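You operate a simulated robot arm through the tools that you are given. There is no shell and no other tool. Be economical: measure what you need, move in short steps, check, and stop when the job is done.

Carry out the task below with a simulated robot arm. There is one attempt and no reset: what you move stays moved.

TASK
Mix the red capsule for the seconds printed on it, then switch the mixer off.
Fine: press the button once, for one run; leave the capsule in and the hood open.
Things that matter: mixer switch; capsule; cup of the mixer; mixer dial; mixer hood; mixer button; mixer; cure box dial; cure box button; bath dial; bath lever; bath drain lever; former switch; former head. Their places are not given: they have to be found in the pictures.

It is judged by the outcome, as a careful person would: the job done as asked, and still so three seconds after it is handed in. It fails if anything else is knocked over, pushed out of place, dropped, spilled or broken.

THE ROBOT
A 7-joint arm with a two-finger parallel gripper, fixed in place. Base frame: the origin is at the foot of the arm, x ahead of it, y to its left, z up. Lengths are in m, angles in rad, forces in N, time in s.
With the tool pointing down near the work surface it reaches from about 0.28 to 0.68 m from the base axis. Its first joint turns from -1.152 to 1.152 rad. Payload 1.57 kg.
Tool frame: the origin (TCP) lies between the finger pads and is the grasp point; the fingertips stand 0.03 m ahead of it; z points along the fingers, y is the line along which they close. The gripper opens to 0.11 m. The fingers are 0.024 m wide and 0.012 m thick; the gripper's body (0.048 by 0.112 m) begins 0.078 m behind the TCP.
Orientation is that of the tool frame in the base frame, as a unit quaternion [w, x, y, z]. With the fingers straight down and closing along the base's y, the tool's x points along the base's -x, its y along +y and its z along -z.

THE INTERFACE
- The arm moves only by the tool drive_tool. Its argument "targets" is a list of rows, each a list of 3 entries, a list of its own where there are three numbers: the turn, a rotation vector about the tool's x, y, z in rad, then the shift along the tool's x, y, z in cm, then the closure in counts, from 0 (fully open) to 255 (shut). In form: [[[ax, ay, az], [x, y, z], gripper], ...]. A call has 1 to 10 rows; each row shifts and turns the commanded pose from where the row before left it, along the tool's axes as they then stand. A row lasts 0.2 s, in which the tool goes at most 0.05 m and 0.15 rad; a call with a longer step from one row to the next is refused whole, and so is a gripper value outside its range. A pose out of reach is approached as far as the arm can. The call stops where the force on the tool passes 90 N (or 10 N more than at its start, if that is more) or the arm is blocked; 0.2 s more then pass. The fingers move at their own pace (about 0.108 m/s each) and stop on an object; they squeeze with about 36 N. The grip force told is the motor's: it shows also when the fingers shut on nothing. Time passes only in rows, and 0.2 s behind the last, so rows that do not move let the fingers close. It gives the time, the measured TCP pose, the force on the tool (base axes), the opening and the grip force at its end, in the units of the frame above (readings bear some noise).
- Cameras (640 x 400 px; columns grow to the right, rows downward): "scene" is fixed at [0.1573, -0.3932, 1.3867]; the picture's right is [0.79, -0.61, 0.00], its down [-0.36, -0.46, -0.81] and it looks along [0.50, 0.64, -0.59] (base axes); focal length 364 px, centre (320, 200). "wrist" rides on the gripper at [-0.036, 0, -0.08] in the tool frame; the picture's right is [0.00, -1.00, 0.00], its down [0.97, 0.00, -0.24] and it looks along [0.24, 0.00, 0.97] (tool axes); focal length 218 px, centre (320, 200).
- snapshot(camera): a new picture of that camera. No time passes.
- measure_at(camera, pixels): for up to 12 pixels [column, row] of the newest picture of that camera ("zoom" is the newest enlarged one), the place [x, y, z] in the base frame of the surface seen there, good to about 0.002 m, but the place of the scene camera against the robot may be out by one fixed shift of up to 0.025 m in any direction. No time passes.
- zoom(camera, box): a new picture of the part [left, top, right, bottom] of that camera's present view, enlarged. No time passes.
- close_job(): hands the job in; it is judged then, once.

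Work in short steps. Measure before you move; look again where a grasp or a placing could have gone wrong, and mend it. You have 80 turns and 46 pictures in all, the two below and enlarged ones among them. Open the gripper and draw the arm clear of the work before you hand the job in, unless the task says otherwise; then end with one line.

The tools are called after "Emit:" as name(argument=value, ...) on one line, values as JSON. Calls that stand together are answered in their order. drive_tool: Moves the arm, as the interface text tells. Its arguments: {"type":"object","properties":{"targets":{"type":"array","items":{"type":"array"}}},"required":["targets"]} The other tools are called the same way: snapshot (camera) takes a picture; measure_at (camera, pixels) gives the place of the surface under pixels of a picture; zoom (camera, box) takes an enlarged picture of a part of a camera's view; close_job () hands the job in.

At the start:

```text
time: 0.0
eef_pos: [0.3493, 0.0714, 1.1449]
tcp_rot: [-0.001, 0.0, 1.0, 0.0]
force: [0.6, 0.6, 0.7]
opening: 0.1101
finger_force: 0.1
```

scene: 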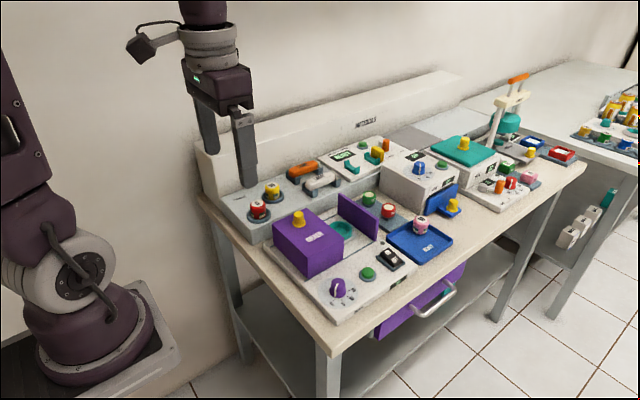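
wrist: 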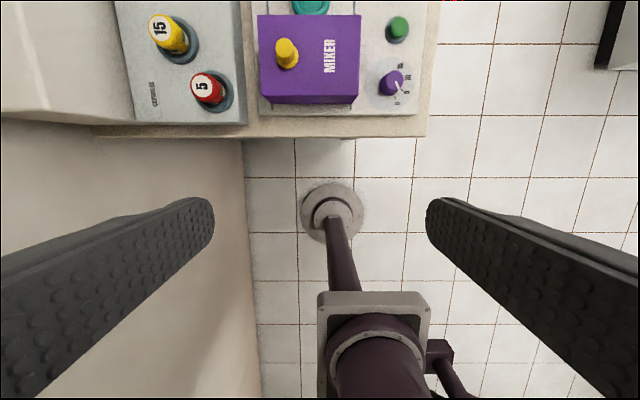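

The mixer (purple) is around (320,240) in the scene view. I zoom in on the mixer and on the capsules around it.

Emit:
zoom(camera="scene", box=[220, 160, 480, 320])

Emit:
zoom(camera="wrist", box=[110, 0, 450, 140])

```text
2.46 times, centred on (350, 240) of scene
```

zoom: 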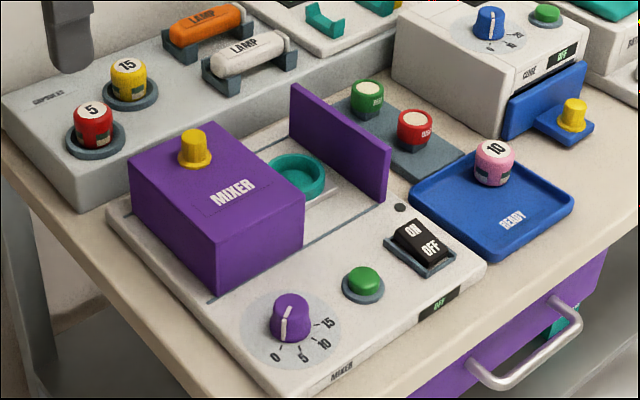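

```text
1.88 times, centred on (280, 70) of wrist
```

zoom: 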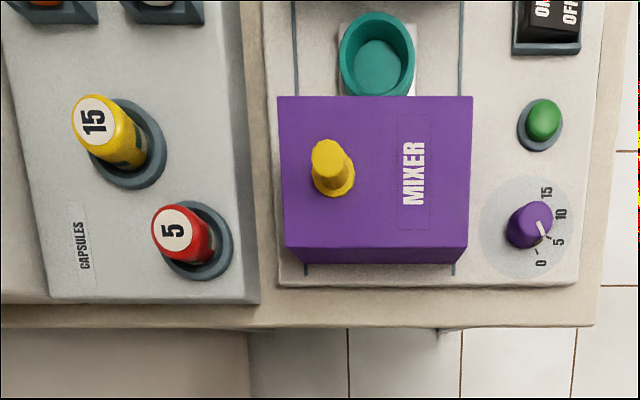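

Red capsule reads 5 (wrist zoom 175,230). I measure positions in both cameras to get the scene shift.

Emit:
measure_at(camera="wrist", pixels=[[201, 86], [159, 28], [286, 47], [265, 18], [355, 18], [265, 100], [398, 26], [391, 80], [399, 89], [311, 8], [225, 92], [420, 105]])

Emit:
measure_at(camera="scene", pixels=[[257, 205], [272, 186], [298, 215], [341, 230], [340, 219], [368, 272], [338, 283], [396, 253], [386, 263], [343, 199], [376, 238], [421, 220]])

```text
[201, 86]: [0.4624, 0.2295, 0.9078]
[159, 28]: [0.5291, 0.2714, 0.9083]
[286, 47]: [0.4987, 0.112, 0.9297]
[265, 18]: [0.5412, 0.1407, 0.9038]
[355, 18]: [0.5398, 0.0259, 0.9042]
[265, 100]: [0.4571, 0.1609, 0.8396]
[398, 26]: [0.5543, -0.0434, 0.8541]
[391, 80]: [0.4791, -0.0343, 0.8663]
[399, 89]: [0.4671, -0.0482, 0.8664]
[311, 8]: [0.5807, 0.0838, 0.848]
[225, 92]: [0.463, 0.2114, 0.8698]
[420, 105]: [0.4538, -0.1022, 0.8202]
```

```text
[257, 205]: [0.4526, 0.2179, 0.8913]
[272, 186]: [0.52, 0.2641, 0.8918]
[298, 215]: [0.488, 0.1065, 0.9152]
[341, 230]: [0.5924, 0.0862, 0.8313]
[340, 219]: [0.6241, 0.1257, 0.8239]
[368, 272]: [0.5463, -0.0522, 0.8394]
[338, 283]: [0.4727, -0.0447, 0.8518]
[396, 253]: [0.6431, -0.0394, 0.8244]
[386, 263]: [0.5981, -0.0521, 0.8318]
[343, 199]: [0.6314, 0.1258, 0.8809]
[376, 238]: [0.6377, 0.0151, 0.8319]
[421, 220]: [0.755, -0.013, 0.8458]
```

Scene shift is about (+0.009,+0.009,+0.015). I move forward at height for a full wrist view of the mixer.

Emit:
drive_tool(targets=[[[0, 0, 0], [-4.5, 0, 0], 0], [[0, 0, 0], [-4.5, 0, 0], 0], [[0, 0, 0], [-4.5, 0, 0], 0], [[0, 0, 0], [-4.5, 0, 0], 0], [[0, 0, 0], [0, 0, 0], 0]])

Emit:
snapshot(camera="wrist")

```text
time: 1.2
eef_pos: [0.5275, 0.0695, 1.1437]
tcp_rot: [0.0, 0.0, 1.0, 0.0]
force: [-0.5, -0.6, -0.3]
opening: 0.1098
finger_force: 0.0
```

```text
41 pictures are left
```

wrist: 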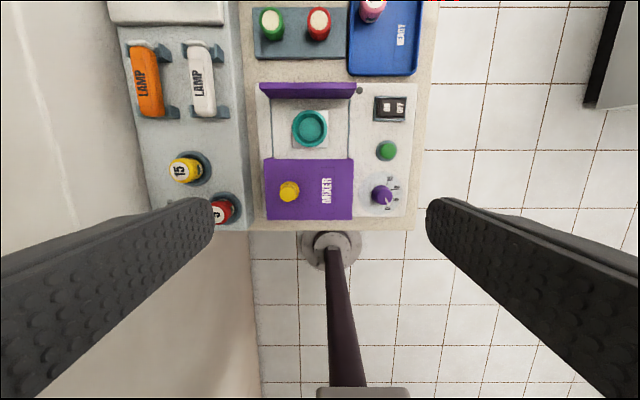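

Emit:
zoom(camera="wrist", box=[250, 75, 430, 230])

Emit:
measure_at(camera="wrist", pixels=[[309, 129], [309, 113], [327, 129], [291, 129], [309, 146], [387, 152], [384, 104], [399, 105], [300, 90], [277, 107], [381, 195], [289, 191]])

```text
2.58 times, centred on (340, 152) of wrist
```

zoom: 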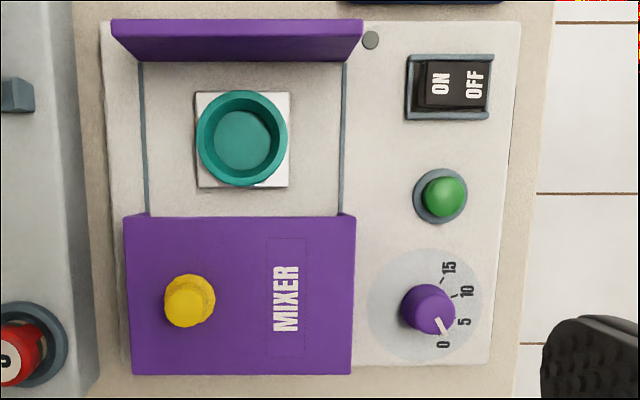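

```text
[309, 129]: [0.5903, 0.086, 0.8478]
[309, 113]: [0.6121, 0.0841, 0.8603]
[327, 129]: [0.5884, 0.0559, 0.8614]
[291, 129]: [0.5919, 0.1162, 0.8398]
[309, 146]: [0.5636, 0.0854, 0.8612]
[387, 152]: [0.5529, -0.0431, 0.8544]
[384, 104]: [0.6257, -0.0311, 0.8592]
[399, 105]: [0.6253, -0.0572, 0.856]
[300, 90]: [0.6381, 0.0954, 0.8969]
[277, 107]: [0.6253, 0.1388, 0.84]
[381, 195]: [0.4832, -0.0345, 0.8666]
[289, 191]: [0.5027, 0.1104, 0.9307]
```

Display/dial: the pointer seems at 0, switch OFF. First: press the ON half of the rocker at about (0.6255,-0.031). I close the fingers and go above it.

Emit:
drive_tool(targets=[[[0, 0, 0], [-3.27, -3.35, 0], 255], [[0, 0, 0], [-3.27, -3.35, 0], 255], [[0, 0, 0], [-3.27, -3.35, 0], 255], [[0, 0, 0], [0, 0, 4.7], 255], [[0, 0, 0], [0, 0, 4.7], 255], [[0, 0, 0], [0, 0, 4.7], 255], [[0, 0, 0], [0, 0, 4.7], 255], [[0, 0, 0], [0, 0, 2.0], 255], [[0, 0, 0], [0, 0, 0], 255]])

Emit:
snapshot(camera="wrist")

```text
time: 3.2
eef_pos: [0.6277, -0.0296, 0.9344]
tcp_rot: [0.001, 0.0, 1.0, 0.0]
force: [0.3, -0.5, 0.3]
opening: 0.0001
finger_force: 21.2
```

```text
39 pictures are left
```

wrist: 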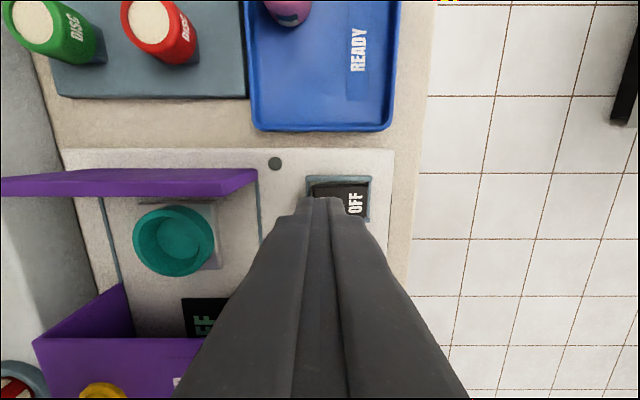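

Fingertips are over the ON half. Press down gently.

Emit:
drive_tool(targets=[[[0, 0, 0], [0, 0, 2], 255], [[0, 0, 0], [0, 0, 1.5], 255], [[0, 0, 0], [0, 0, 0.7], 255], [[0, 0, 0], [0, 0, 0.5], 255], [[0, 0, 0], [0, 0, 0.3], 255]])

Emit:
zoom(camera="scene", box=[320, 220, 440, 310])

```text
time: 4.4
eef_pos: [0.6259, -0.0298, 0.8856]
tcp_rot: [0.0, 0.0, 1.0, 0.0]
force: [-0.6, 1.2, 2.0]
opening: 0.0
finger_force: 21.5
```

```text
4.44 times, centred on (380, 265) of scene
```

zoom: 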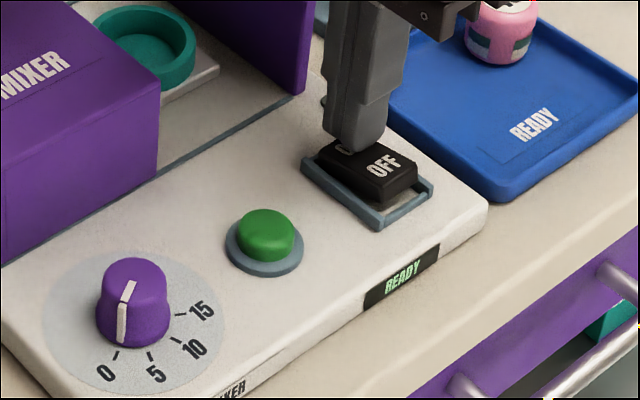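

READY is displayed; the switch is on. Rise and move above the dial (0.4825,-0.034), half opened.

Emit:
drive_tool(targets=[[[0, 0, 0], [0, 0, -3], 255], [[0, 0, 0], [0, 0, -4.5], 255], [[0, 0, 0], [4.8, -0.15, 0], 116], [[0, 0, 0], [4.8, -0.15, 0], 116], [[0, 0, 0], [4.7, -0.1, 0], 116], [[0, 0, 0], [0, 0, 0], 116]])

Emit:
snapshot(camera="wrist")

```text
time: 5.8
eef_pos: [0.4857, -0.0321, 0.9612]
tcp_rot: [-0.001, 0.0, 1.0, 0.0]
force: [0.5, 0.5, 0.2]
opening: 0.06
finger_force: 0.1
```

```text
37 pictures are left
```

wrist: 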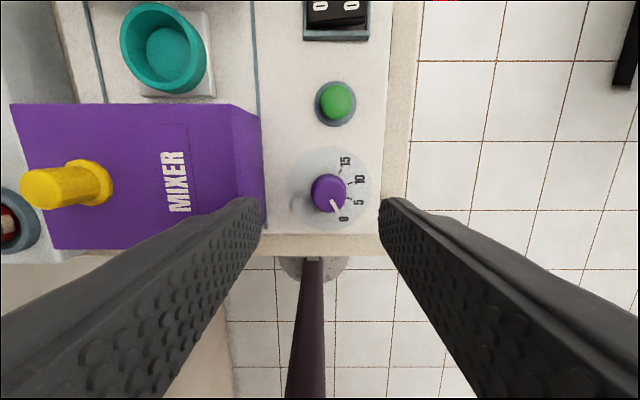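

Emit:
zoom(camera="wrist", box=[280, 135, 400, 235])

Emit:
measure_at(camera="wrist", pixels=[[313, 191], [346, 191], [329, 176], [329, 208], [344, 219], [359, 202], [360, 179], [345, 161], [337, 207], [336, 103]])

```text
4.00 times, centred on (340, 185) of wrist
```

zoom: 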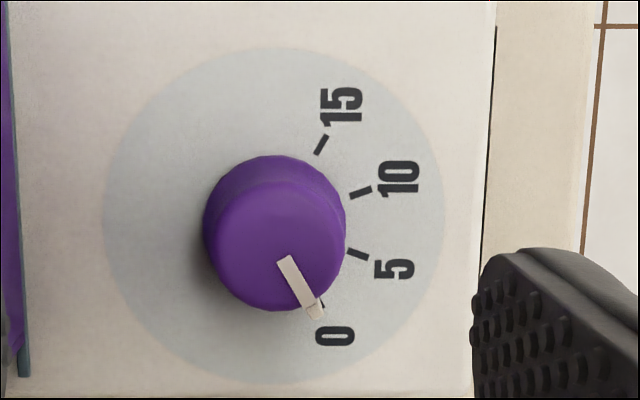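

```text
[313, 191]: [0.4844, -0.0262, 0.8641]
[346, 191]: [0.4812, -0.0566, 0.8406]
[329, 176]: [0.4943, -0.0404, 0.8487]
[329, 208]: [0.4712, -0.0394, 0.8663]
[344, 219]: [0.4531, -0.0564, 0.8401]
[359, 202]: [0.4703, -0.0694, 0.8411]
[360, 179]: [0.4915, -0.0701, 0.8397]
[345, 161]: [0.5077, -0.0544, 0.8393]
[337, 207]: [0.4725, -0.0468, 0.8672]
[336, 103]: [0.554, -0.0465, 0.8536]
```

Dial centre ≈ (0.4815,-0.040), top z 0.867; pointer at 0, ticks ~40° apart. Descend and grip.

Emit:
drive_tool(targets=[[[0, 0, 0], [0.4, -0.75, 3], 116], [[0, 0, 0], [0, 0, 3], 116], [[0, 0, 0], [0, 0, 2.4], 116], [[0, 0, 0], [0, 0, 0], 200], [[0, 0, 0], [0, 0, 0], 255], [[0, 0, 0], [0, 0, 0], 255]])

```text
time: 7.2
eef_pos: [0.4805, -0.0408, 0.8773]
tcp_rot: [-0.001, 0.0, 1.0, 0.0]
force: [-1.0, 5.7, -5.3]
opening: 0.0286
finger_force: 38.5
```

Gripped at 0.0286. Turn 0.70 rad counter-clockwise from above (tool z negative).

Emit:
drive_tool(targets=[[[0, 0, -0.14], [0, 0, 0], 255], [[0, 0, -0.14], [0, 0, 0], 255], [[0, 0, -0.14], [0, 0, 0], 255], [[0, 0, -0.14], [0, 0, 0], 255], [[0, 0, -0.14], [0, 0, 0], 255], [[0, 0, 0], [0, 0, 0], 255]])

Emit:
zoom(camera="scene", box=[300, 230, 440, 320])

```text
time: 8.6
eef_pos: [0.4792, -0.0405, 0.8767]
tcp_rot: [-0.001, -0.343, 0.939, 0.001]
force: [-3.5, 13.0, -22.1]
opening: 0.0284
finger_force: 38.9
```

```text
4.44 times, centred on (370, 275) of scene
```

zoom: 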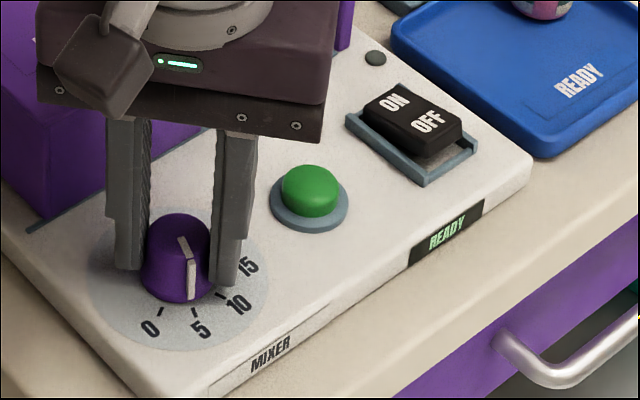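

Pointer appears to face 5. Release, rise and check.

Emit:
drive_tool(targets=[[[0, 0, 0], [0, 0, 0], 116], [[0, 0, 0], [0, 0, 0], 116], [[0, 0, 0], [0, 0, -4], 116], [[0, 0, 0], [0, 0, -4], 116], [[0, 0, 0.14], [0, 0, -4], 116], [[0, 0, 0.14], [0, 0, -1], 116], [[0, 0, 0.14], [0, 0, 0], 116], [[0, 0, 0.14], [0, 0, 0], 116], [[0, 0, 0.14], [0, 0, 0], 116], [[0, 0, 0], [0, 0, 0], 116]])

Emit:
zoom(camera="wrist", box=[260, 125, 400, 225])

```text
time: 10.8
eef_pos: [0.4794, -0.0403, 1.0068]
tcp_rot: [0.0, 0.0, 1.0, 0.001]
force: [0.9, 0.0, 0.4]
opening: 0.0602
finger_force: 0.0
```

```text
4.00 times, centred on (330, 175) of wrist
```

zoom: 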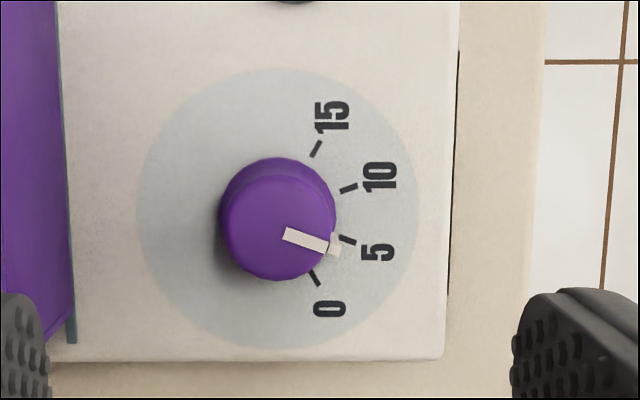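

Pointer ~18° vs tick 5 ~21°. I look closer to judge the residual.

Emit:
zoom(camera="wrist", box=[300, 155, 348, 205])

```text
8.00 times, centred on (324, 180) of wrist
```

zoom: 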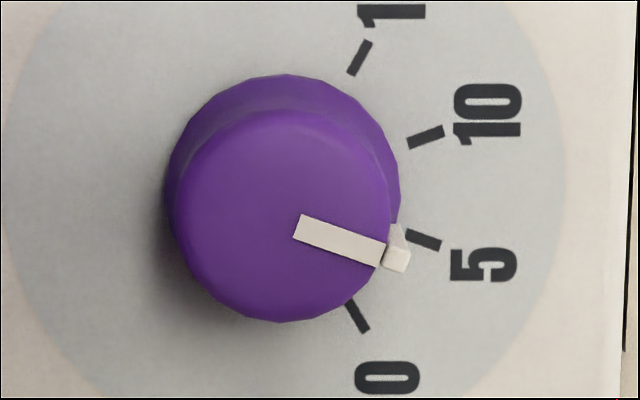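

Within ~2° of 5: good. Now go over the red capsule (~0.46,0.228).

Emit:
drive_tool(targets=[[[0, 0, 0], [0.3, 4.45, -0.5], 90], [[0, 0, 0], [0.3, 4.45, -0.5], 90], [[0, 0, 0], [0.3, 4.45, 0], 90], [[0, 0, 0], [0.3, 4.45, 0], 90], [[0, 0, 0], [0.3, 4.45, 0], 90], [[0, 0, 0], [0.2, 4.45, 0], 90], [[0, 0, 0], [0, 0, 0], 90]])

Emit:
snapshot(camera="wrist")

```text
time: 12.4
eef_pos: [0.4641, 0.2263, 1.0181]
tcp_rot: [0.0, 0.001, 1.0, 0.001]
force: [-0.2, -0.9, 0.4]
opening: 0.0714
finger_force: 0.1
```

```text
32 pictures are left
```

wrist: 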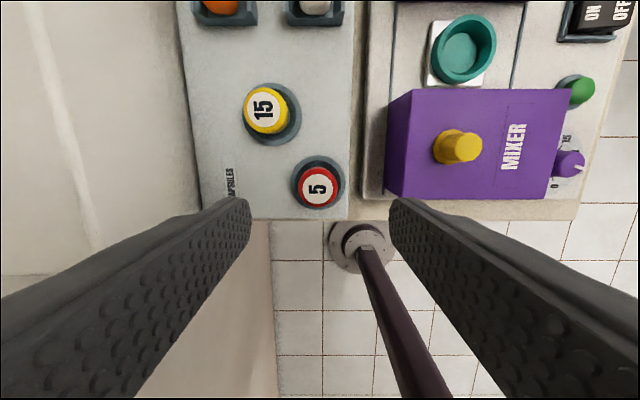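

Emit:
zoom(camera="wrist", box=[280, 145, 360, 215])

Emit:
measure_at(camera="wrist", pixels=[[318, 187], [300, 187], [337, 187], [318, 169], [318, 205], [318, 160], [343, 187], [340, 212], [193, 150], [150, 150], [265, 110], [350, 190]])

```text
5.71 times, centred on (320, 180) of wrist
```

zoom: 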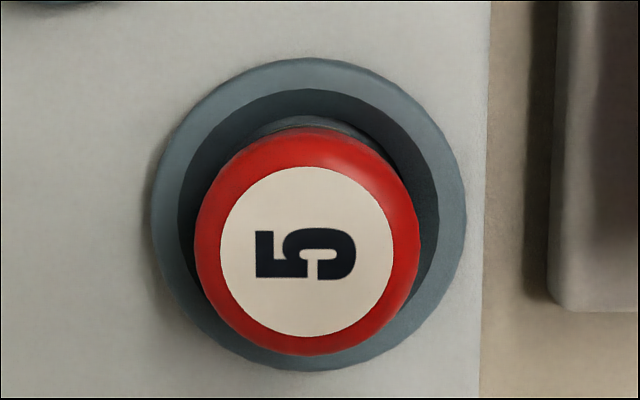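

```text
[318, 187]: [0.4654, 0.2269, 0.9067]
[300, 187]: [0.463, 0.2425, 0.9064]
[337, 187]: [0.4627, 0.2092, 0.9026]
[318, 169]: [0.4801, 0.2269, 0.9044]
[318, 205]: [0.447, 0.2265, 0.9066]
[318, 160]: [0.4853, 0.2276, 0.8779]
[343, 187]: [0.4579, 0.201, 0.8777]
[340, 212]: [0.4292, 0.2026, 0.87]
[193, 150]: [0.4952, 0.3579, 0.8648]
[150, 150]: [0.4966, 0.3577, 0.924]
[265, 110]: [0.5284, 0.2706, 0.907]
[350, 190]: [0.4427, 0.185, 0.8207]
```

Capsule at (0.4635,0.2265), top 0.9065; seat rim 0.878. Descend to TCP z≈0.912 (tips 0.882) and grip.

Emit:
drive_tool(targets=[[[0, 0, 0], [0, 0, 4], 90], [[0, 0, 0], [0, 0, 4], 90], [[0, 0, 0], [0, 0, 2.6], 90], [[0, 0, 0], [0, 0, 0], 180], [[0, 0, 0], [0, 0, 0], 255], [[0, 0, 0], [0, 0, 0], 255]])

```text
time: 13.8
eef_pos: [0.4642, 0.2246, 0.9117]
tcp_rot: [0.0, -0.001, 1.0, -0.001]
force: [0.1, 0.2, 0.4]
opening: 0.033
finger_force: 35.8
```

Held at 0.033. Lift and carry to above the cup (0.588,0.0855).

Emit:
drive_tool(targets=[[[0, 0, 0], [0, 0, -3], 255], [[0, 0, 0], [0, 0, -4], 255], [[0, 0, 0], [0, 0, -4], 255], [[0, 0, 0], [-3.1, -3.5, 0], 255], [[0, 0, 0], [-3.1, -3.5, 0], 255], [[0, 0, 0], [-3.1, -3.5, 0], 255], [[0, 0, 0], [-3.1, -3.5, 0], 255], [[0, 0, 0], [0, 0, 0], 255]])

Emit:
snapshot(camera="wrist")

Emit:
zoom(camera="scene", box=[240, 130, 440, 260])

```text
time: 15.6
eef_pos: [0.589, 0.0885, 1.0213]
tcp_rot: [0.0, 0.0, 1.0, 0.0]
force: [0.1, 0.8, -0.2]
opening: 0.0001
finger_force: 21.6
```

```text
30 pictures are left
```

wrist: 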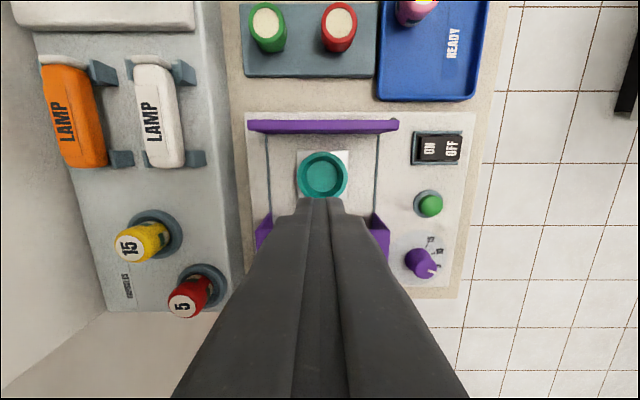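

```text
3.08 times, centred on (340, 195) of scene
```

zoom: 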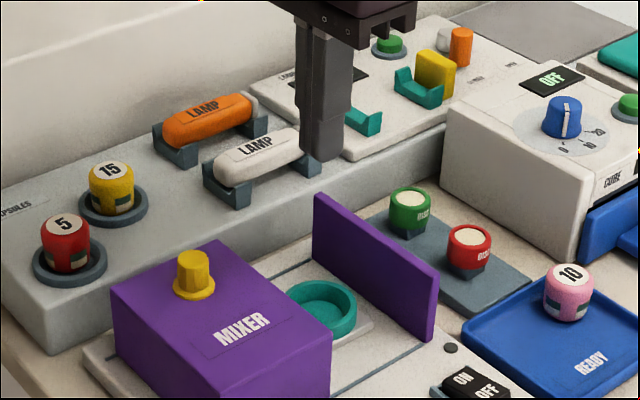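

The capsule slipped and still sits in its seat (scene zoom 65,240). Return above it, checking its pose, to grip a bit deeper and lift more slowly.

Emit:
drive_tool(targets=[[[0, 0, 0], [3.1, 3.45, 0], 255], [[0, 0, 0], [3.1, 3.45, 0], 255], [[0, 0, 0], [3.1, 3.45, 0], 90], [[0, 0, 0], [3.1, 3.45, 0], 90], [[0, 0, 0], [0, 0, 0], 90], [[0, 0, 0], [0, 0, 0], 90]])

Emit:
zoom(camera="wrist", box=[280, 145, 360, 215])

Emit:
zoom(camera="scene", box=[235, 180, 305, 225])

```text
time: 17.0
eef_pos: [0.4633, 0.2229, 1.021]
tcp_rot: [0.001, 0.0, 1.0, 0.001]
force: [-1.1, 0.4, 1.9]
opening: 0.0711
finger_force: 0.1
```

```text
5.71 times, centred on (320, 180) of wrist
```

zoom: 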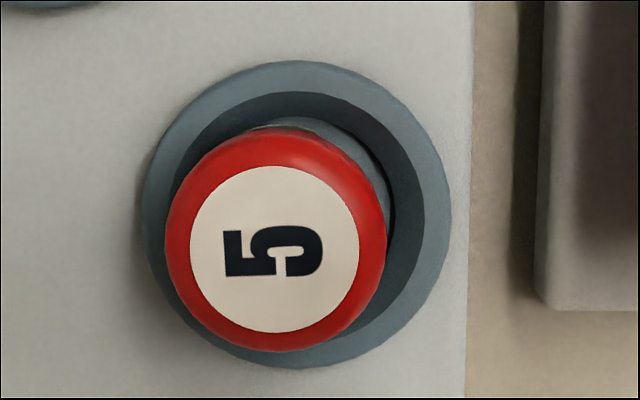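

```text
8.89 times, centred on (270, 202) of scene
```

zoom: 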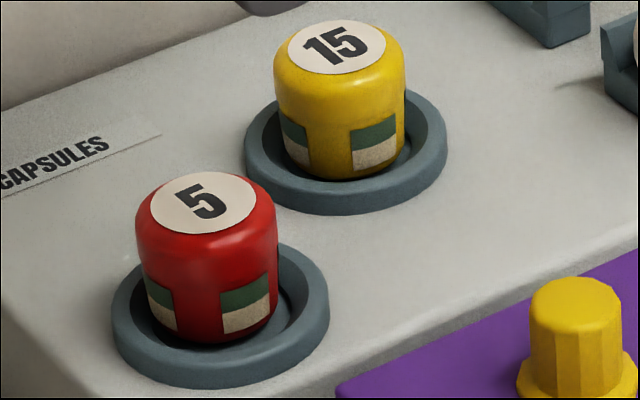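

Emit:
measure_at(camera="wrist", pixels=[[294, 187], [313, 187], [330, 187], [313, 171], [313, 204], [343, 187], [292, 206], [330, 162], [335, 190]])

```text
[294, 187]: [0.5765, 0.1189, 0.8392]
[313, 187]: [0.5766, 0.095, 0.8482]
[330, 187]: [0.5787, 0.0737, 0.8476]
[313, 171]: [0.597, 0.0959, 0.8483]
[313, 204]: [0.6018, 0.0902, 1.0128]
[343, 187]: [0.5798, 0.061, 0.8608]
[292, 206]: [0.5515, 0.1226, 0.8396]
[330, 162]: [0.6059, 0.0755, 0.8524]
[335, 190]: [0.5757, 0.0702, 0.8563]
```

Those came from the old snapshot; take a new one.

Emit:
snapshot(camera="wrist")

Emit:
measure_at(camera="wrist", pixels=[[294, 187], [313, 187], [330, 187], [313, 171], [313, 204], [343, 187], [292, 206], [330, 162], [335, 190]])

```text
26 pictures are left
```

wrist: 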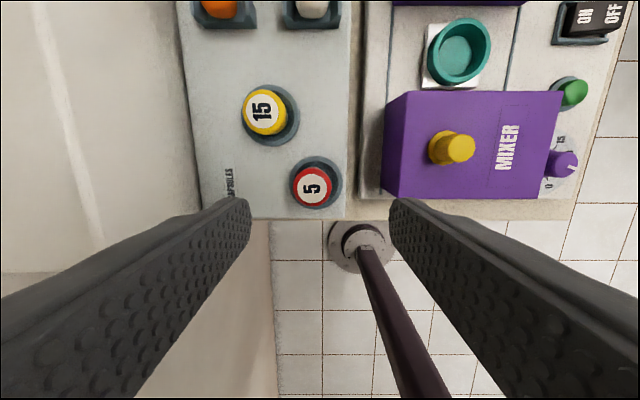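

```text
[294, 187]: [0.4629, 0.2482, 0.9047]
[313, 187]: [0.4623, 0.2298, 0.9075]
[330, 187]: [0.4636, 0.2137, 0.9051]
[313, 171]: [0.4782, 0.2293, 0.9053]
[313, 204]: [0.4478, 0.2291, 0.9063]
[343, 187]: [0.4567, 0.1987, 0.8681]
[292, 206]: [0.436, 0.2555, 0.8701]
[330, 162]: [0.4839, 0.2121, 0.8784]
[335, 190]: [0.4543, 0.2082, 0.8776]
```

Capsule now at (0.463,0.2305). Descend with tips to just above the rim (TCP ≈0.909).

Emit:
drive_tool(targets=[[[0, 0, 0], [0, 0.7, 4], 90], [[0, 0, 0], [0, 0, 4], 90], [[0, 0, 0], [0, 0, 2.6], 90], [[0, 0, 0], [0, 0, 0.6], 90], [[0, 0, 0], [0, 0, 0], 90]])

Emit:
zoom(camera="scene", box=[225, 170, 305, 230])

```text
time: 18.2
eef_pos: [0.4628, 0.2318, 0.9095]
tcp_rot: [0.0, 0.0, 1.0, 0.0]
force: [-0.8, -0.1, 0.7]
opening: 0.0711
finger_force: 0.0
```

```text
6.67 times, centred on (265, 200) of scene
```

zoom: 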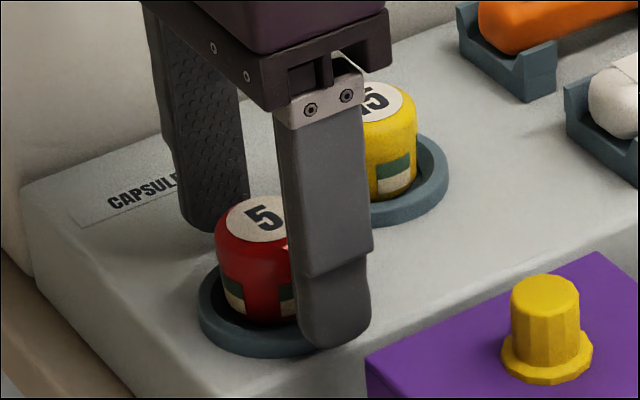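

Fingers straddle the capsule well. Grip and lift slowly.

Emit:
drive_tool(targets=[[[0, 0, 0], [0, 0, 0], 160], [[0, 0, 0], [0, 0, 0], 255], [[0, 0, 0], [0, 0, 0], 255], [[0, 0, 0], [0, 0, 0], 255], [[0, 0, 0], [0, 0, -0.5], 255], [[0, 0, 0], [0, 0, -0.5], 255], [[0, 0, 0], [0, 0, -0.5], 255]])

Emit:
zoom(camera="scene", box=[225, 170, 305, 230])

```text
time: 19.8
eef_pos: [0.4629, 0.2311, 0.9241]
tcp_rot: [0.0, 0.0, 1.0, 0.0]
force: [0.9, -0.6, -0.3]
opening: 0.0332
finger_force: 36.0
```

```text
6.67 times, centred on (265, 200) of scene
```

zoom: 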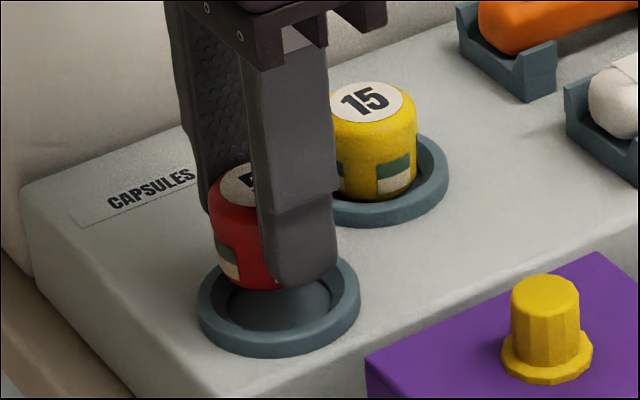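

Lifted. Raise and carry gently toward the cup.

Emit:
drive_tool(targets=[[[0, 0, 0], [0, 0, -1.5], 255], [[0, 0, 0], [0, 0, -2.5], 255], [[0, 0, 0], [0, 0, -2.5], 255], [[0, 0, 0], [0, 0, -1.5], 255], [[0, 0, 0], [-1.5, -1.6, 0], 255], [[0, 0, 0], [-2.5, -2.6, 0], 255], [[0, 0, 0], [-2.5, -2.6, 0], 255], [[0, 0, 0], [-2.5, -2.6, 0], 255]])

Emit:
drive_tool(targets=[[[0, 0, 0], [-2.2, -2.6, 0], 255], [[0, 0, 0], [-1.4, -2.5, 0], 255], [[0, 0, 0], [0, 0, 0], 255]])

Emit:
snapshot(camera="wrist")

Emit:
zoom(camera="scene", box=[290, 130, 410, 250])

```text
time: 21.6
eef_pos: [0.5546, 0.138, 1.0012]
tcp_rot: [0.0, 0.0, 1.0, 0.001]
force: [0.4, -1.2, 0.3]
opening: 0.033
finger_force: 35.3
```

```text
time: 22.4
eef_pos: [0.5897, 0.0855, 1.0032]
tcp_rot: [0.0, 0.0, 1.0, 0.001]
force: [-0.5, -0.7, -0.4]
opening: 0.0333
finger_force: 35.7
```

```text
23 pictures are left
```

wrist: 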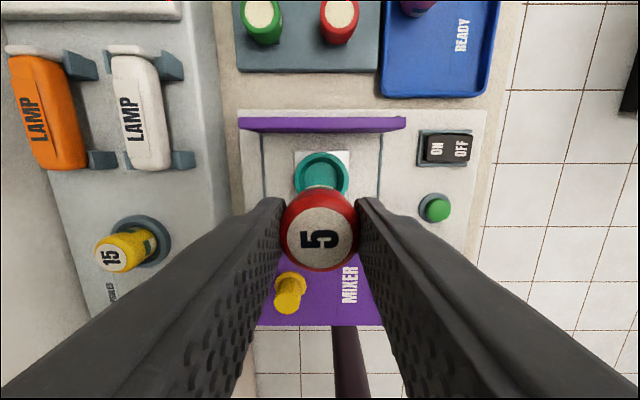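

```text
3.33 times, centred on (350, 190) of scene
```

zoom: 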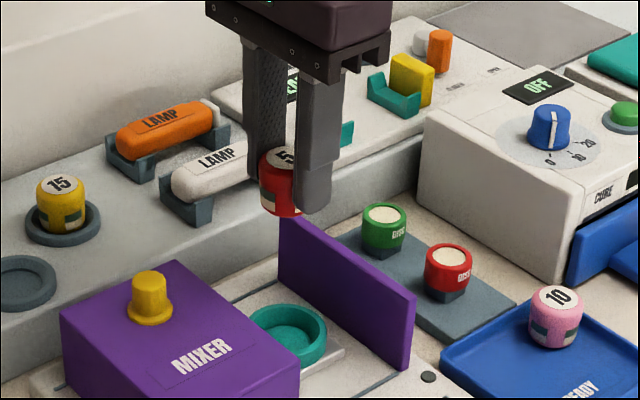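

Capsule held over the cup (scene zoom 290,330). Lower so the tips stop just above the rim (TCP≈0.894).

Emit:
drive_tool(targets=[[[0, 0, 0], [0.1, 0, 3], 255], [[0, 0, 0], [0, 0, 3], 255], [[0, 0, 0], [0, 0, 2.5], 255], [[0, 0, 0], [0, 0, 1.5], 255], [[0, 0, 0], [0, 0, 0.7], 255], [[0, 0, 0], [0, 0, 0], 255]])

Emit:
zoom(camera="scene", box=[300, 190, 390, 260])

```text
time: 23.8
eef_pos: [0.5882, 0.0866, 0.8969]
tcp_rot: [0.0, -0.001, 1.0, 0.0]
force: [0.2, -0.5, 0.5]
opening: 0.033
finger_force: 35.6
```

```text
5.71 times, centred on (345, 225) of scene
```

zoom: 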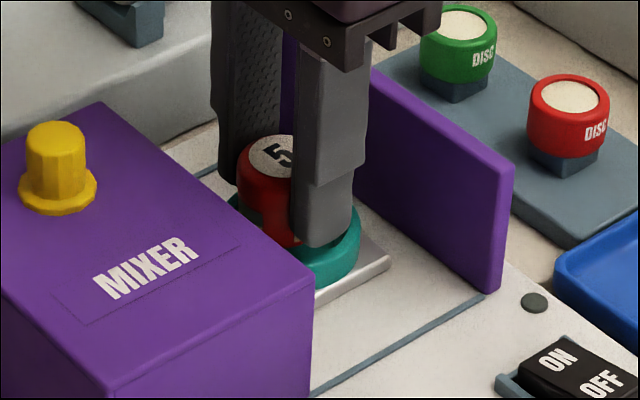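

Lower slowly a few mm more, watching the force, then release.

Emit:
drive_tool(targets=[[[0, 0, 0], [0, 0, 0.3], 255], [[0, 0, 0], [0, 0, 0.15], 255], [[0, 0, 0], [0, 0, 0], 255]])

```text
time: 24.6
eef_pos: [0.5878, 0.086, 0.8917]
tcp_rot: [0.0, 0.0, 1.0, 0.0]
force: [0.1, 0.9, -0.1]
opening: 0.0331
finger_force: 36.3
```

No contact yet; back up 1 mm so the tips clear the rim, then open gently and lift.

Emit:
drive_tool(targets=[[[0, 0, 0], [0, 0, -0.1], 255], [[0, 0, 0], [0, 0, 0], 165], [[0, 0, 0], [0, 0, 0], 116], [[0, 0, 0], [0, 0, 0], 116], [[0, 0, 0], [0, 0, -3], 116], [[0, 0, 0], [0, 0, -4], 116], [[0, 0, 0], [0, 0, -4], 116], [[0, 0, 0], [0, 0, 0], 116]])

Emit:
snapshot(camera="wrist")

Emit:
zoom(camera="scene", box=[280, 170, 400, 260])

```text
time: 26.4
eef_pos: [0.587, 0.0877, 1.0047]
tcp_rot: [0.0, 0.0, 1.0, 0.001]
force: [-0.6, -0.1, 0.5]
opening: 0.0599
finger_force: 0.0
```

```text
20 pictures are left
```

wrist: 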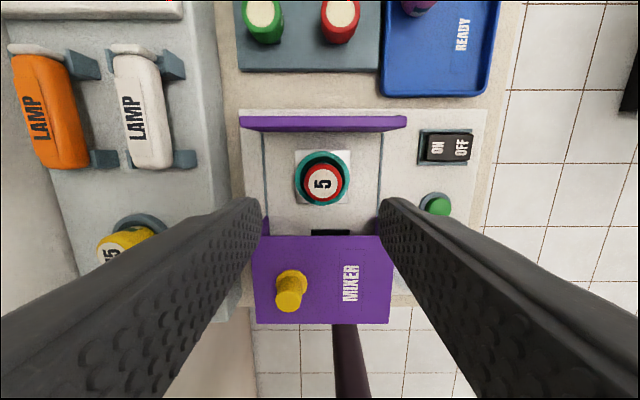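

```text
4.44 times, centred on (340, 215) of scene
```

zoom: 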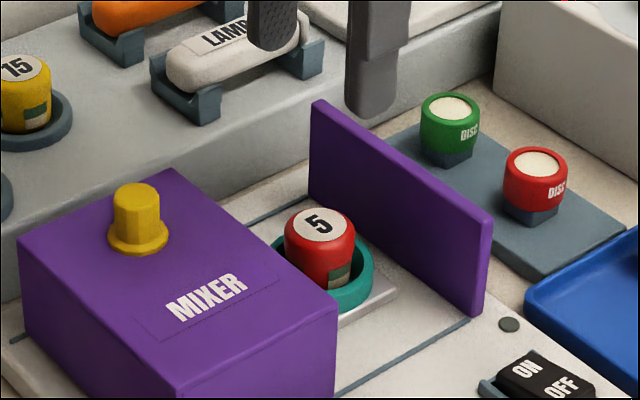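

Capsule sits in the cup. Now the hood knob: (0.500,0.111), top 0.931. Move above, descend and grip.

Emit:
drive_tool(targets=[[[0, 0, 0], [4.35, 1.15, 0], 116], [[0, 0, 0], [4.35, 1.15, 0], 116], [[0, 0, 0], [0, 0, 0], 116]])

Emit:
snapshot(camera="wrist")

Emit:
measure_at(camera="wrist", pixels=[[320, 180], [320, 190], [310, 185], [330, 185], [320, 200], [330, 120], [300, 220]])

```text
time: 27.2
eef_pos: [0.5005, 0.1088, 1.0054]
tcp_rot: [0.0, 0.0, 1.0, 0.001]
force: [-0.3, 0.9, -0.6]
opening: 0.06
finger_force: 0.0
```

```text
18 pictures are left
```

wrist: 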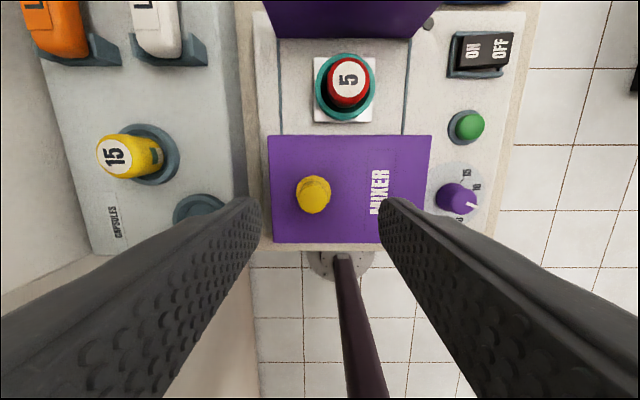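

```text
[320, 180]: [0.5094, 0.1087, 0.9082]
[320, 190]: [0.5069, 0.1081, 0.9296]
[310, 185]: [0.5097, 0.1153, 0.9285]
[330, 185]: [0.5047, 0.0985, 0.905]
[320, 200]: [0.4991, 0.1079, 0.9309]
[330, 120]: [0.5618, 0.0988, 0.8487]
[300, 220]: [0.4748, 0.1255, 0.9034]
```

Knob centre ≈(0.5015,0.114), flange 0.908. Descend 6.2 cm and grip.

Emit:
drive_tool(targets=[[[0, 0, 0], [-0.1, 0.5, 3], 116], [[0, 0, 0], [0, 0, 3.2], 116], [[0, 0, 0], [0, 0, 0], 200], [[0, 0, 0], [0, 0, 0], 255], [[0, 0, 0], [0, 0, 0], 255]])

```text
time: 28.4
eef_pos: [0.502, 0.1154, 0.9437]
tcp_rot: [0.0, 0.0, 1.0, 0.0]
force: [0.2, -3.6, -3.1]
opening: 0.0213
finger_force: 33.9
```

Gripped at 0.021. Slide the hood forward (+x) in small steps.

Emit:
drive_tool(targets=[[[0, 0, 0], [-1, 0, 0], 255], [[0, 0, 0], [-1.5, 0, 0], 255], [[0, 0, 0], [-1.5, 0, 0], 255], [[0, 0, 0], [0, 0, 0], 255]])

Emit:
zoom(camera="scene", box=[260, 170, 420, 290])

```text
time: 29.4
eef_pos: [0.5423, 0.1158, 0.9426]
tcp_rot: [0.001, 0.0, 1.0, 0.0]
force: [1.4, -3.9, 21.0]
opening: 0.0209
finger_force: 33.8
```

```text
3.33 times, centred on (340, 230) of scene
```

zoom: 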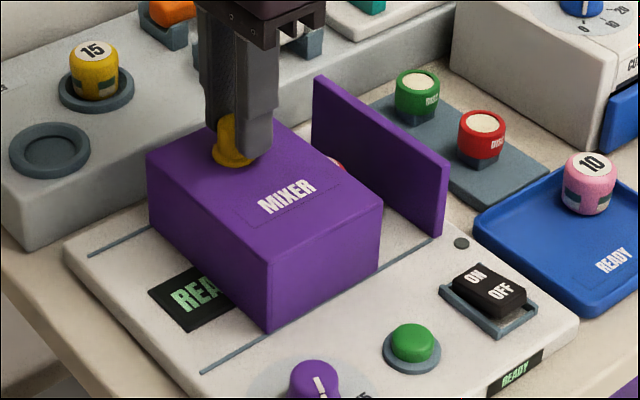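

It slides well. Continue until it stops at the end wall.

Emit:
drive_tool(targets=[[[0, 0, 0], [-1.5, 0, 0], 255], [[0, 0, 0], [-1.5, 0, 0], 255], [[0, 0, 0], [-0.8, 0, 0], 255], [[0, 0, 0], [-0.5, 0, 0], 255], [[0, 0, 0], [-0.5, 0, 0], 255], [[0, 0, 0], [-0.5, 0, 0], 255]])

Emit:
zoom(camera="scene", box=[260, 170, 420, 290])

```text
time: 30.8
eef_pos: [0.5945, 0.1133, 0.9427]
tcp_rot: [0.001, 0.0, 1.0, 0.0]
force: [-5.6, -7.3, 25.3]
opening: 0.0212
finger_force: 34.2
```

```text
3.33 times, centred on (340, 230) of scene
```

zoom: 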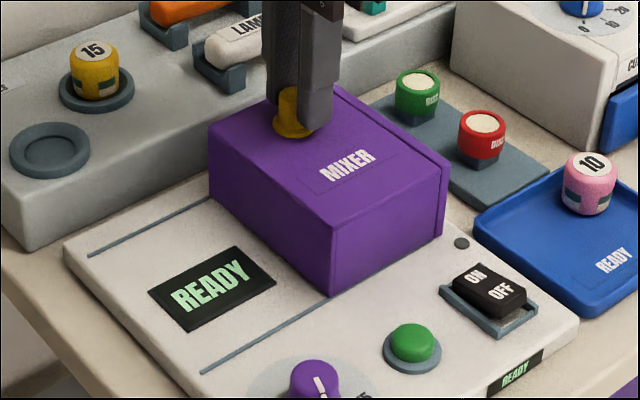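

It appears closed; push a little more to confirm the stop.

Emit:
drive_tool(targets=[[[0, 0, 0], [-0.3, 0, 0], 255], [[0, 0, 0], [-0.3, 0, 0], 255]])

```text
time: 31.4
eef_pos: [0.5973, 0.1141, 0.9395]
tcp_rot: [-0.004, 0.0, 1.0, 0.0]
force: [-26.5, -8.8, 4.7]
opening: 0.0216
finger_force: 34.6
```

Stopped against the wall (26 N). Release, rise, and go above the green button (0.553,-0.044) with closed fingers.

Emit:
drive_tool(targets=[[[0, 0, 0], [0.3, 0, 0], 116], [[0, 0, 0], [0, 0, 0], 116], [[0, 0, 0], [0, 0, -4], 116], [[0, 0, 0], [0, 0, -3], 116], [[0, 0, 0], [1.15, -3.95, 0], 255], [[0, 0, 0], [1.15, -3.95, 0], 255], [[0, 0, 0], [1.15, -3.95, 0], 255], [[0, 0, 0], [1.1, -3.95, 0], 255], [[0, 0, 0], [0, 0, 4.5], 255], [[0, 0, 0], [0, 0, 3], 255]])

Emit:
zoom(camera="scene", box=[260, 170, 420, 290])

```text
time: 33.6
eef_pos: [0.5526, -0.0435, 0.9367]
tcp_rot: [0.0, 0.0, 1.0, -0.001]
force: [-0.7, 0.2, -0.8]
opening: 0.0
finger_force: 21.8
```

```text
3.33 times, centred on (340, 230) of scene
```

zoom: 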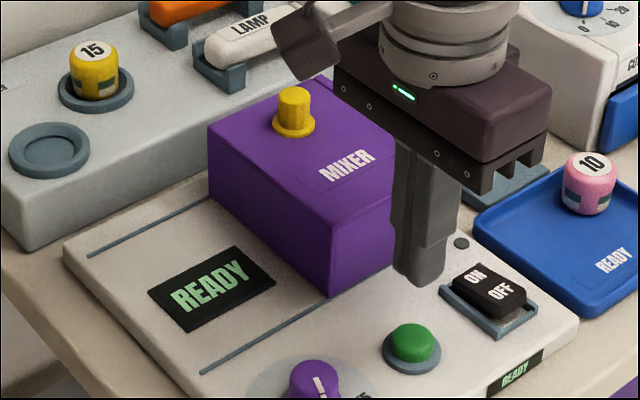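

Press the button once: down to tip ~0.849, then up.

Emit:
drive_tool(targets=[[[0, 0, 0], [0, 0, 3], 255], [[0, 0, 0], [0, 0, 2], 255], [[0, 0, 0], [0, 0, 0.7], 255]])

Emit:
zoom(camera="scene", box=[260, 170, 420, 290])

```text
time: 34.4
eef_pos: [0.5527, -0.0431, 0.8792]
tcp_rot: [0.0, 0.0, 1.0, 0.0]
force: [-2.4, 0.7, 2.9]
opening: 0.0003
finger_force: 21.3
```

```text
3.33 times, centred on (340, 230) of scene
```

zoom: 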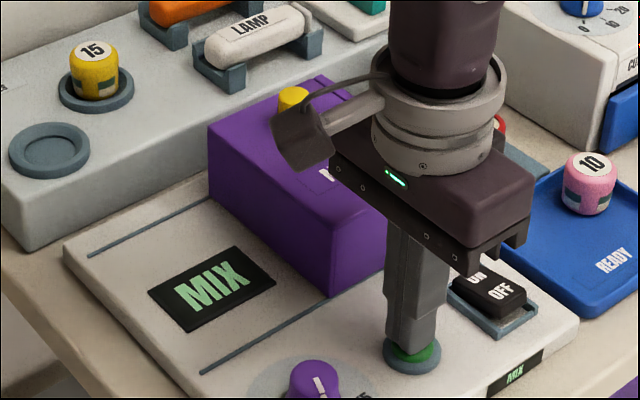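

MIX is shown. Rise, return above the hood knob, and wait.

Emit:
drive_tool(targets=[[[0, 0, 0], [0, 0, -4.5], 255], [[0, 0, 0], [0, 0, -4.5], 255], [[0, 0, 0], [0, 0, -3.5], 116], [[0, 0, 0], [-1.1, 3.95, 0], 116], [[0, 0, 0], [-1.1, 3.95, 0], 116], [[0, 0, 0], [-1.1, 3.95, 0], 116], [[0, 0, 0], [-1.1, 3.95, 0], 116], [[0, 0, 0], [0, 0, 0], 116], [[0, 0, 0], [0, 0, 0], 116], [[0, 0, 0], [0, 0, 0], 116]])

Emit:
drive_tool(targets=[[[0, 0, 0], [0, 0, 0], 116], [[0, 0, 0], [0, 0, 0], 116], [[0, 0, 0], [0, 0, 0], 116], [[0, 0, 0], [0, 0, 0], 116], [[0, 0, 0], [0, 0, 0], 116], [[0, 0, 0], [0, 0, 0], 116], [[0, 0, 0], [0, 0, 0], 116], [[0, 0, 0], [0, 0, 0], 116], [[0, 0, 0], [0, 0, 0], 116], [[0, 0, 0], [0, 0, 0], 116]])

Emit:
drive_tool(targets=[[[0, 0, 0], [0, 0, 0], 116], [[0, 0, 0], [0, 0, 0], 116], [[0, 0, 0], [0, 0, 0], 116], [[0, 0, 0], [0, 0, 0], 116]])

Emit:
zoom(camera="scene", box=[260, 170, 420, 290])

```text
time: 36.6
eef_pos: [0.5957, 0.113, 1.002]
tcp_rot: [0.0, 0.0, 1.0, 0.0]
force: [0.4, 0.3, 0.3]
opening: 0.0599
finger_force: 0.0
```

```text
time: 38.8
eef_pos: [0.5957, 0.1119, 1.0013]
tcp_rot: [0.0, 0.0, 1.0, 0.0]
force: [-0.6, 0.6, 0.4]
opening: 0.0602
finger_force: 0.0
```

```text
time: 39.8
eef_pos: [0.5946, 0.1119, 1.0023]
tcp_rot: [0.001, 0.001, 1.0, 0.0]
force: [-0.4, 0.0, -0.8]
opening: 0.0598
finger_force: 0.1
```

```text
3.33 times, centred on (340, 230) of scene
```

zoom: 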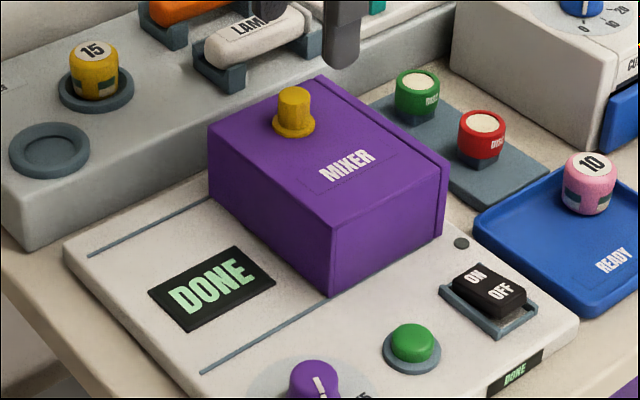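

DONE. Grip the hood knob and slide the hood back (−x).

Emit:
drive_tool(targets=[[[0, 0, 0], [0, 0.2, 3], 116], [[0, 0, 0], [0, 0, 2.9], 116], [[0, 0, 0], [0, 0, 0], 200], [[0, 0, 0], [0, 0, 0], 255], [[0, 0, 0], [0, 0, 0], 255]])

Emit:
drive_tool(targets=[[[0, 0, 0], [1, 0, 0], 255], [[0, 0, 0], [1.5, 0, 0], 255], [[0, 0, 0], [1.5, 0, 0], 255], [[0, 0, 0], [1.5, 0, 0], 255], [[0, 0, 0], [1.5, 0, 0], 255], [[0, 0, 0], [1.2, 0, 0], 255], [[0, 0, 0], [0.8, 0, 0], 255], [[0, 0, 0], [0.3, 0, 0], 255], [[0, 0, 0], [0, 0, 0], 255]])

Emit:
zoom(camera="scene", box=[260, 170, 420, 290])

```text
time: 41.0
eef_pos: [0.5945, 0.1135, 0.9461]
tcp_rot: [0.0, 0.0, 1.0, 0.0]
force: [0.8, -2.1, -4.5]
opening: 0.0212
finger_force: 34.0
```

```text
time: 43.0
eef_pos: [0.5036, 0.1143, 0.9461]
tcp_rot: [0.0, 0.0, 1.0, -0.001]
force: [0.4, -37.1, -13.7]
opening: 0.0213
finger_force: 34.4
```

```text
3.33 times, centred on (340, 230) of scene
```

zoom: 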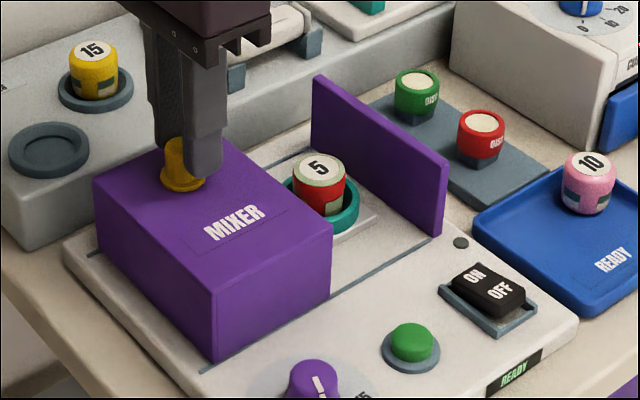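

Almost fully back; slide another 4 mm, release, rise and head above the OFF half (0.6255,-0.056).

Emit:
drive_tool(targets=[[[0, 0, 0], [0.4, 0, 0], 255], [[0, 0, 0], [0, 0, 0], 255]])

Emit:
drive_tool(targets=[[[0, 0, 0], [0, 0, 0], 116], [[0, 0, 0], [0, 0, 0], 116], [[0, 0, 0], [0, 0, -4], 116], [[0, 0, 0], [0, 0, -4], 116], [[0, 0, 0], [0, -4.3, 0], 255], [[0, 0, 0], [-3.15, -3.2, 0], 255], [[0, 0, 0], [-3.15, -3.2, 0], 255], [[0, 0, 0], [-3.15, -3.2, 0], 255], [[0, 0, 0], [-3.1, -3.2, 0], 255], [[0, 0, 0], [0, 0, 0], 255]])

Emit:
snapshot(camera="wrist")

```text
time: 43.6
eef_pos: [0.4996, 0.1139, 0.9465]
tcp_rot: [-0.001, 0.001, 1.0, -0.002]
force: [0.3, -40.2, -17.7]
opening: 0.0212
finger_force: 34.3
```

```text
time: 45.8
eef_pos: [0.6258, -0.0534, 1.025]
tcp_rot: [0.0, 0.0, 1.0, 0.0]
force: [-0.3, 0.5, 0.5]
opening: 0.0001
finger_force: 21.0
```

```text
11 pictures are left
```

wrist: 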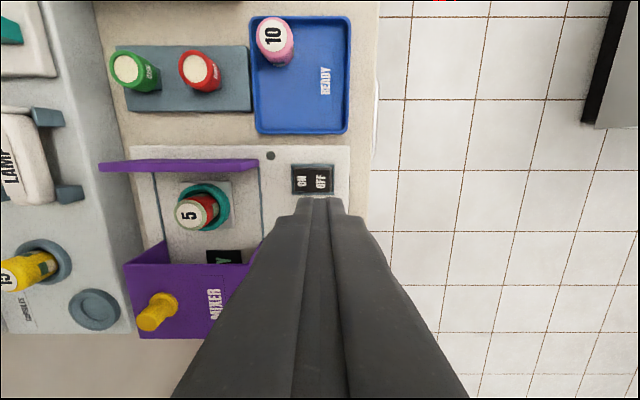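

OFF half is right under. Descend and press it (TCP to ~0.885), then rise.

Emit:
drive_tool(targets=[[[0, 0, 0], [0, -0.3, 4.5], 255], [[0, 0, 0], [0, 0, 4.5], 255], [[0, 0, 0], [0, 0, 3], 255], [[0, 0, 0], [0, 0, 1], 255], [[0, 0, 0], [0, 0, 0.7], 255], [[0, 0, 0], [0, 0, 0.3], 255]])

Emit:
zoom(camera="scene", box=[280, 180, 440, 300])

```text
time: 47.2
eef_pos: [0.6255, -0.0581, 0.8859]
tcp_rot: [0.0, -0.001, 1.0, 0.0]
force: [-1.5, -2.2, 3.1]
opening: 0.0
finger_force: 21.5
```

```text
3.33 times, centred on (360, 240) of scene
```

zoom: 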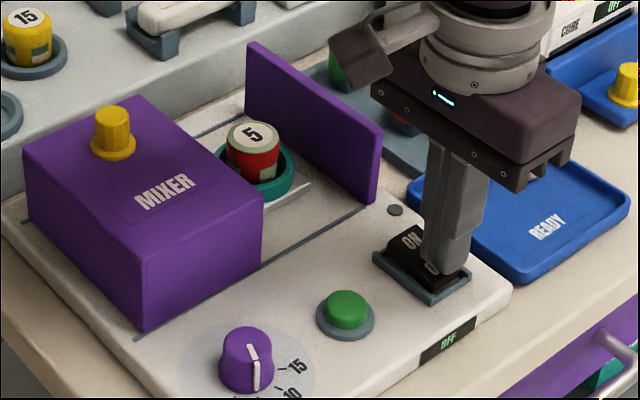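

Display shows OFF. Rise, open and draw clear.

Emit:
drive_tool(targets=[[[0, 0, 0], [0, 0, -4], 255], [[0, 0, 0], [0, 0, -4.5], 255], [[0, 0, 0], [0, 0, -4.5], 255], [[0, 0, 0], [0, 0, -4.5], 0], [[0, 0, 0], [4, 0, -2], 0], [[0, 0, 0], [4.5, 0, 0], 0], [[0, 0, 0], [4.5, 0, 0], 0], [[0, 0, 0], [4.5, 0, 0], 0], [[0, 0, 0], [4.5, 0, 0], 0], [[0, 0, 0], [0, 0, 0], 0]])

Emit:
zoom(camera="scene", box=[220, 140, 480, 310])

```text
time: 49.4
eef_pos: [0.4073, -0.0561, 1.0805]
tcp_rot: [0.0, -0.001, 1.0, 0.001]
force: [-0.4, -0.6, -0.5]
opening: 0.1104
finger_force: 0.1
```

```text
2.35 times, centred on (350, 225) of scene
```

zoom: 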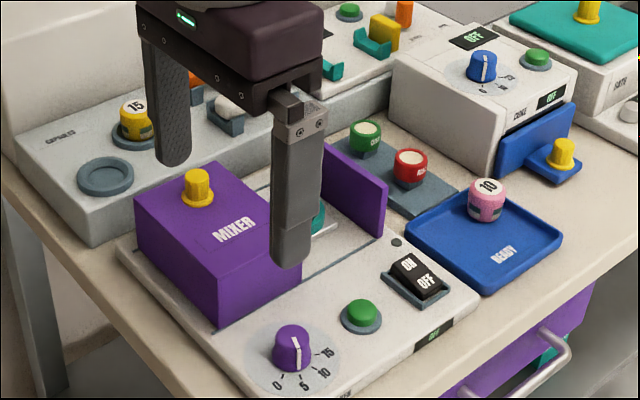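

The mixer is off, the hood is open, the capsule was left in the cup, and the arm is clear above everything; I hand in.

Emit:
close_job()

```text
The job is handed in.
```

The red capsule marked 5 was mixed in one run at the 5 setting until the display read DONE, then I opened the hood, left the capsule in the cup and switched the mixer off. My first grip on the capsule slipped; it stayed in its seat and nothing fell.
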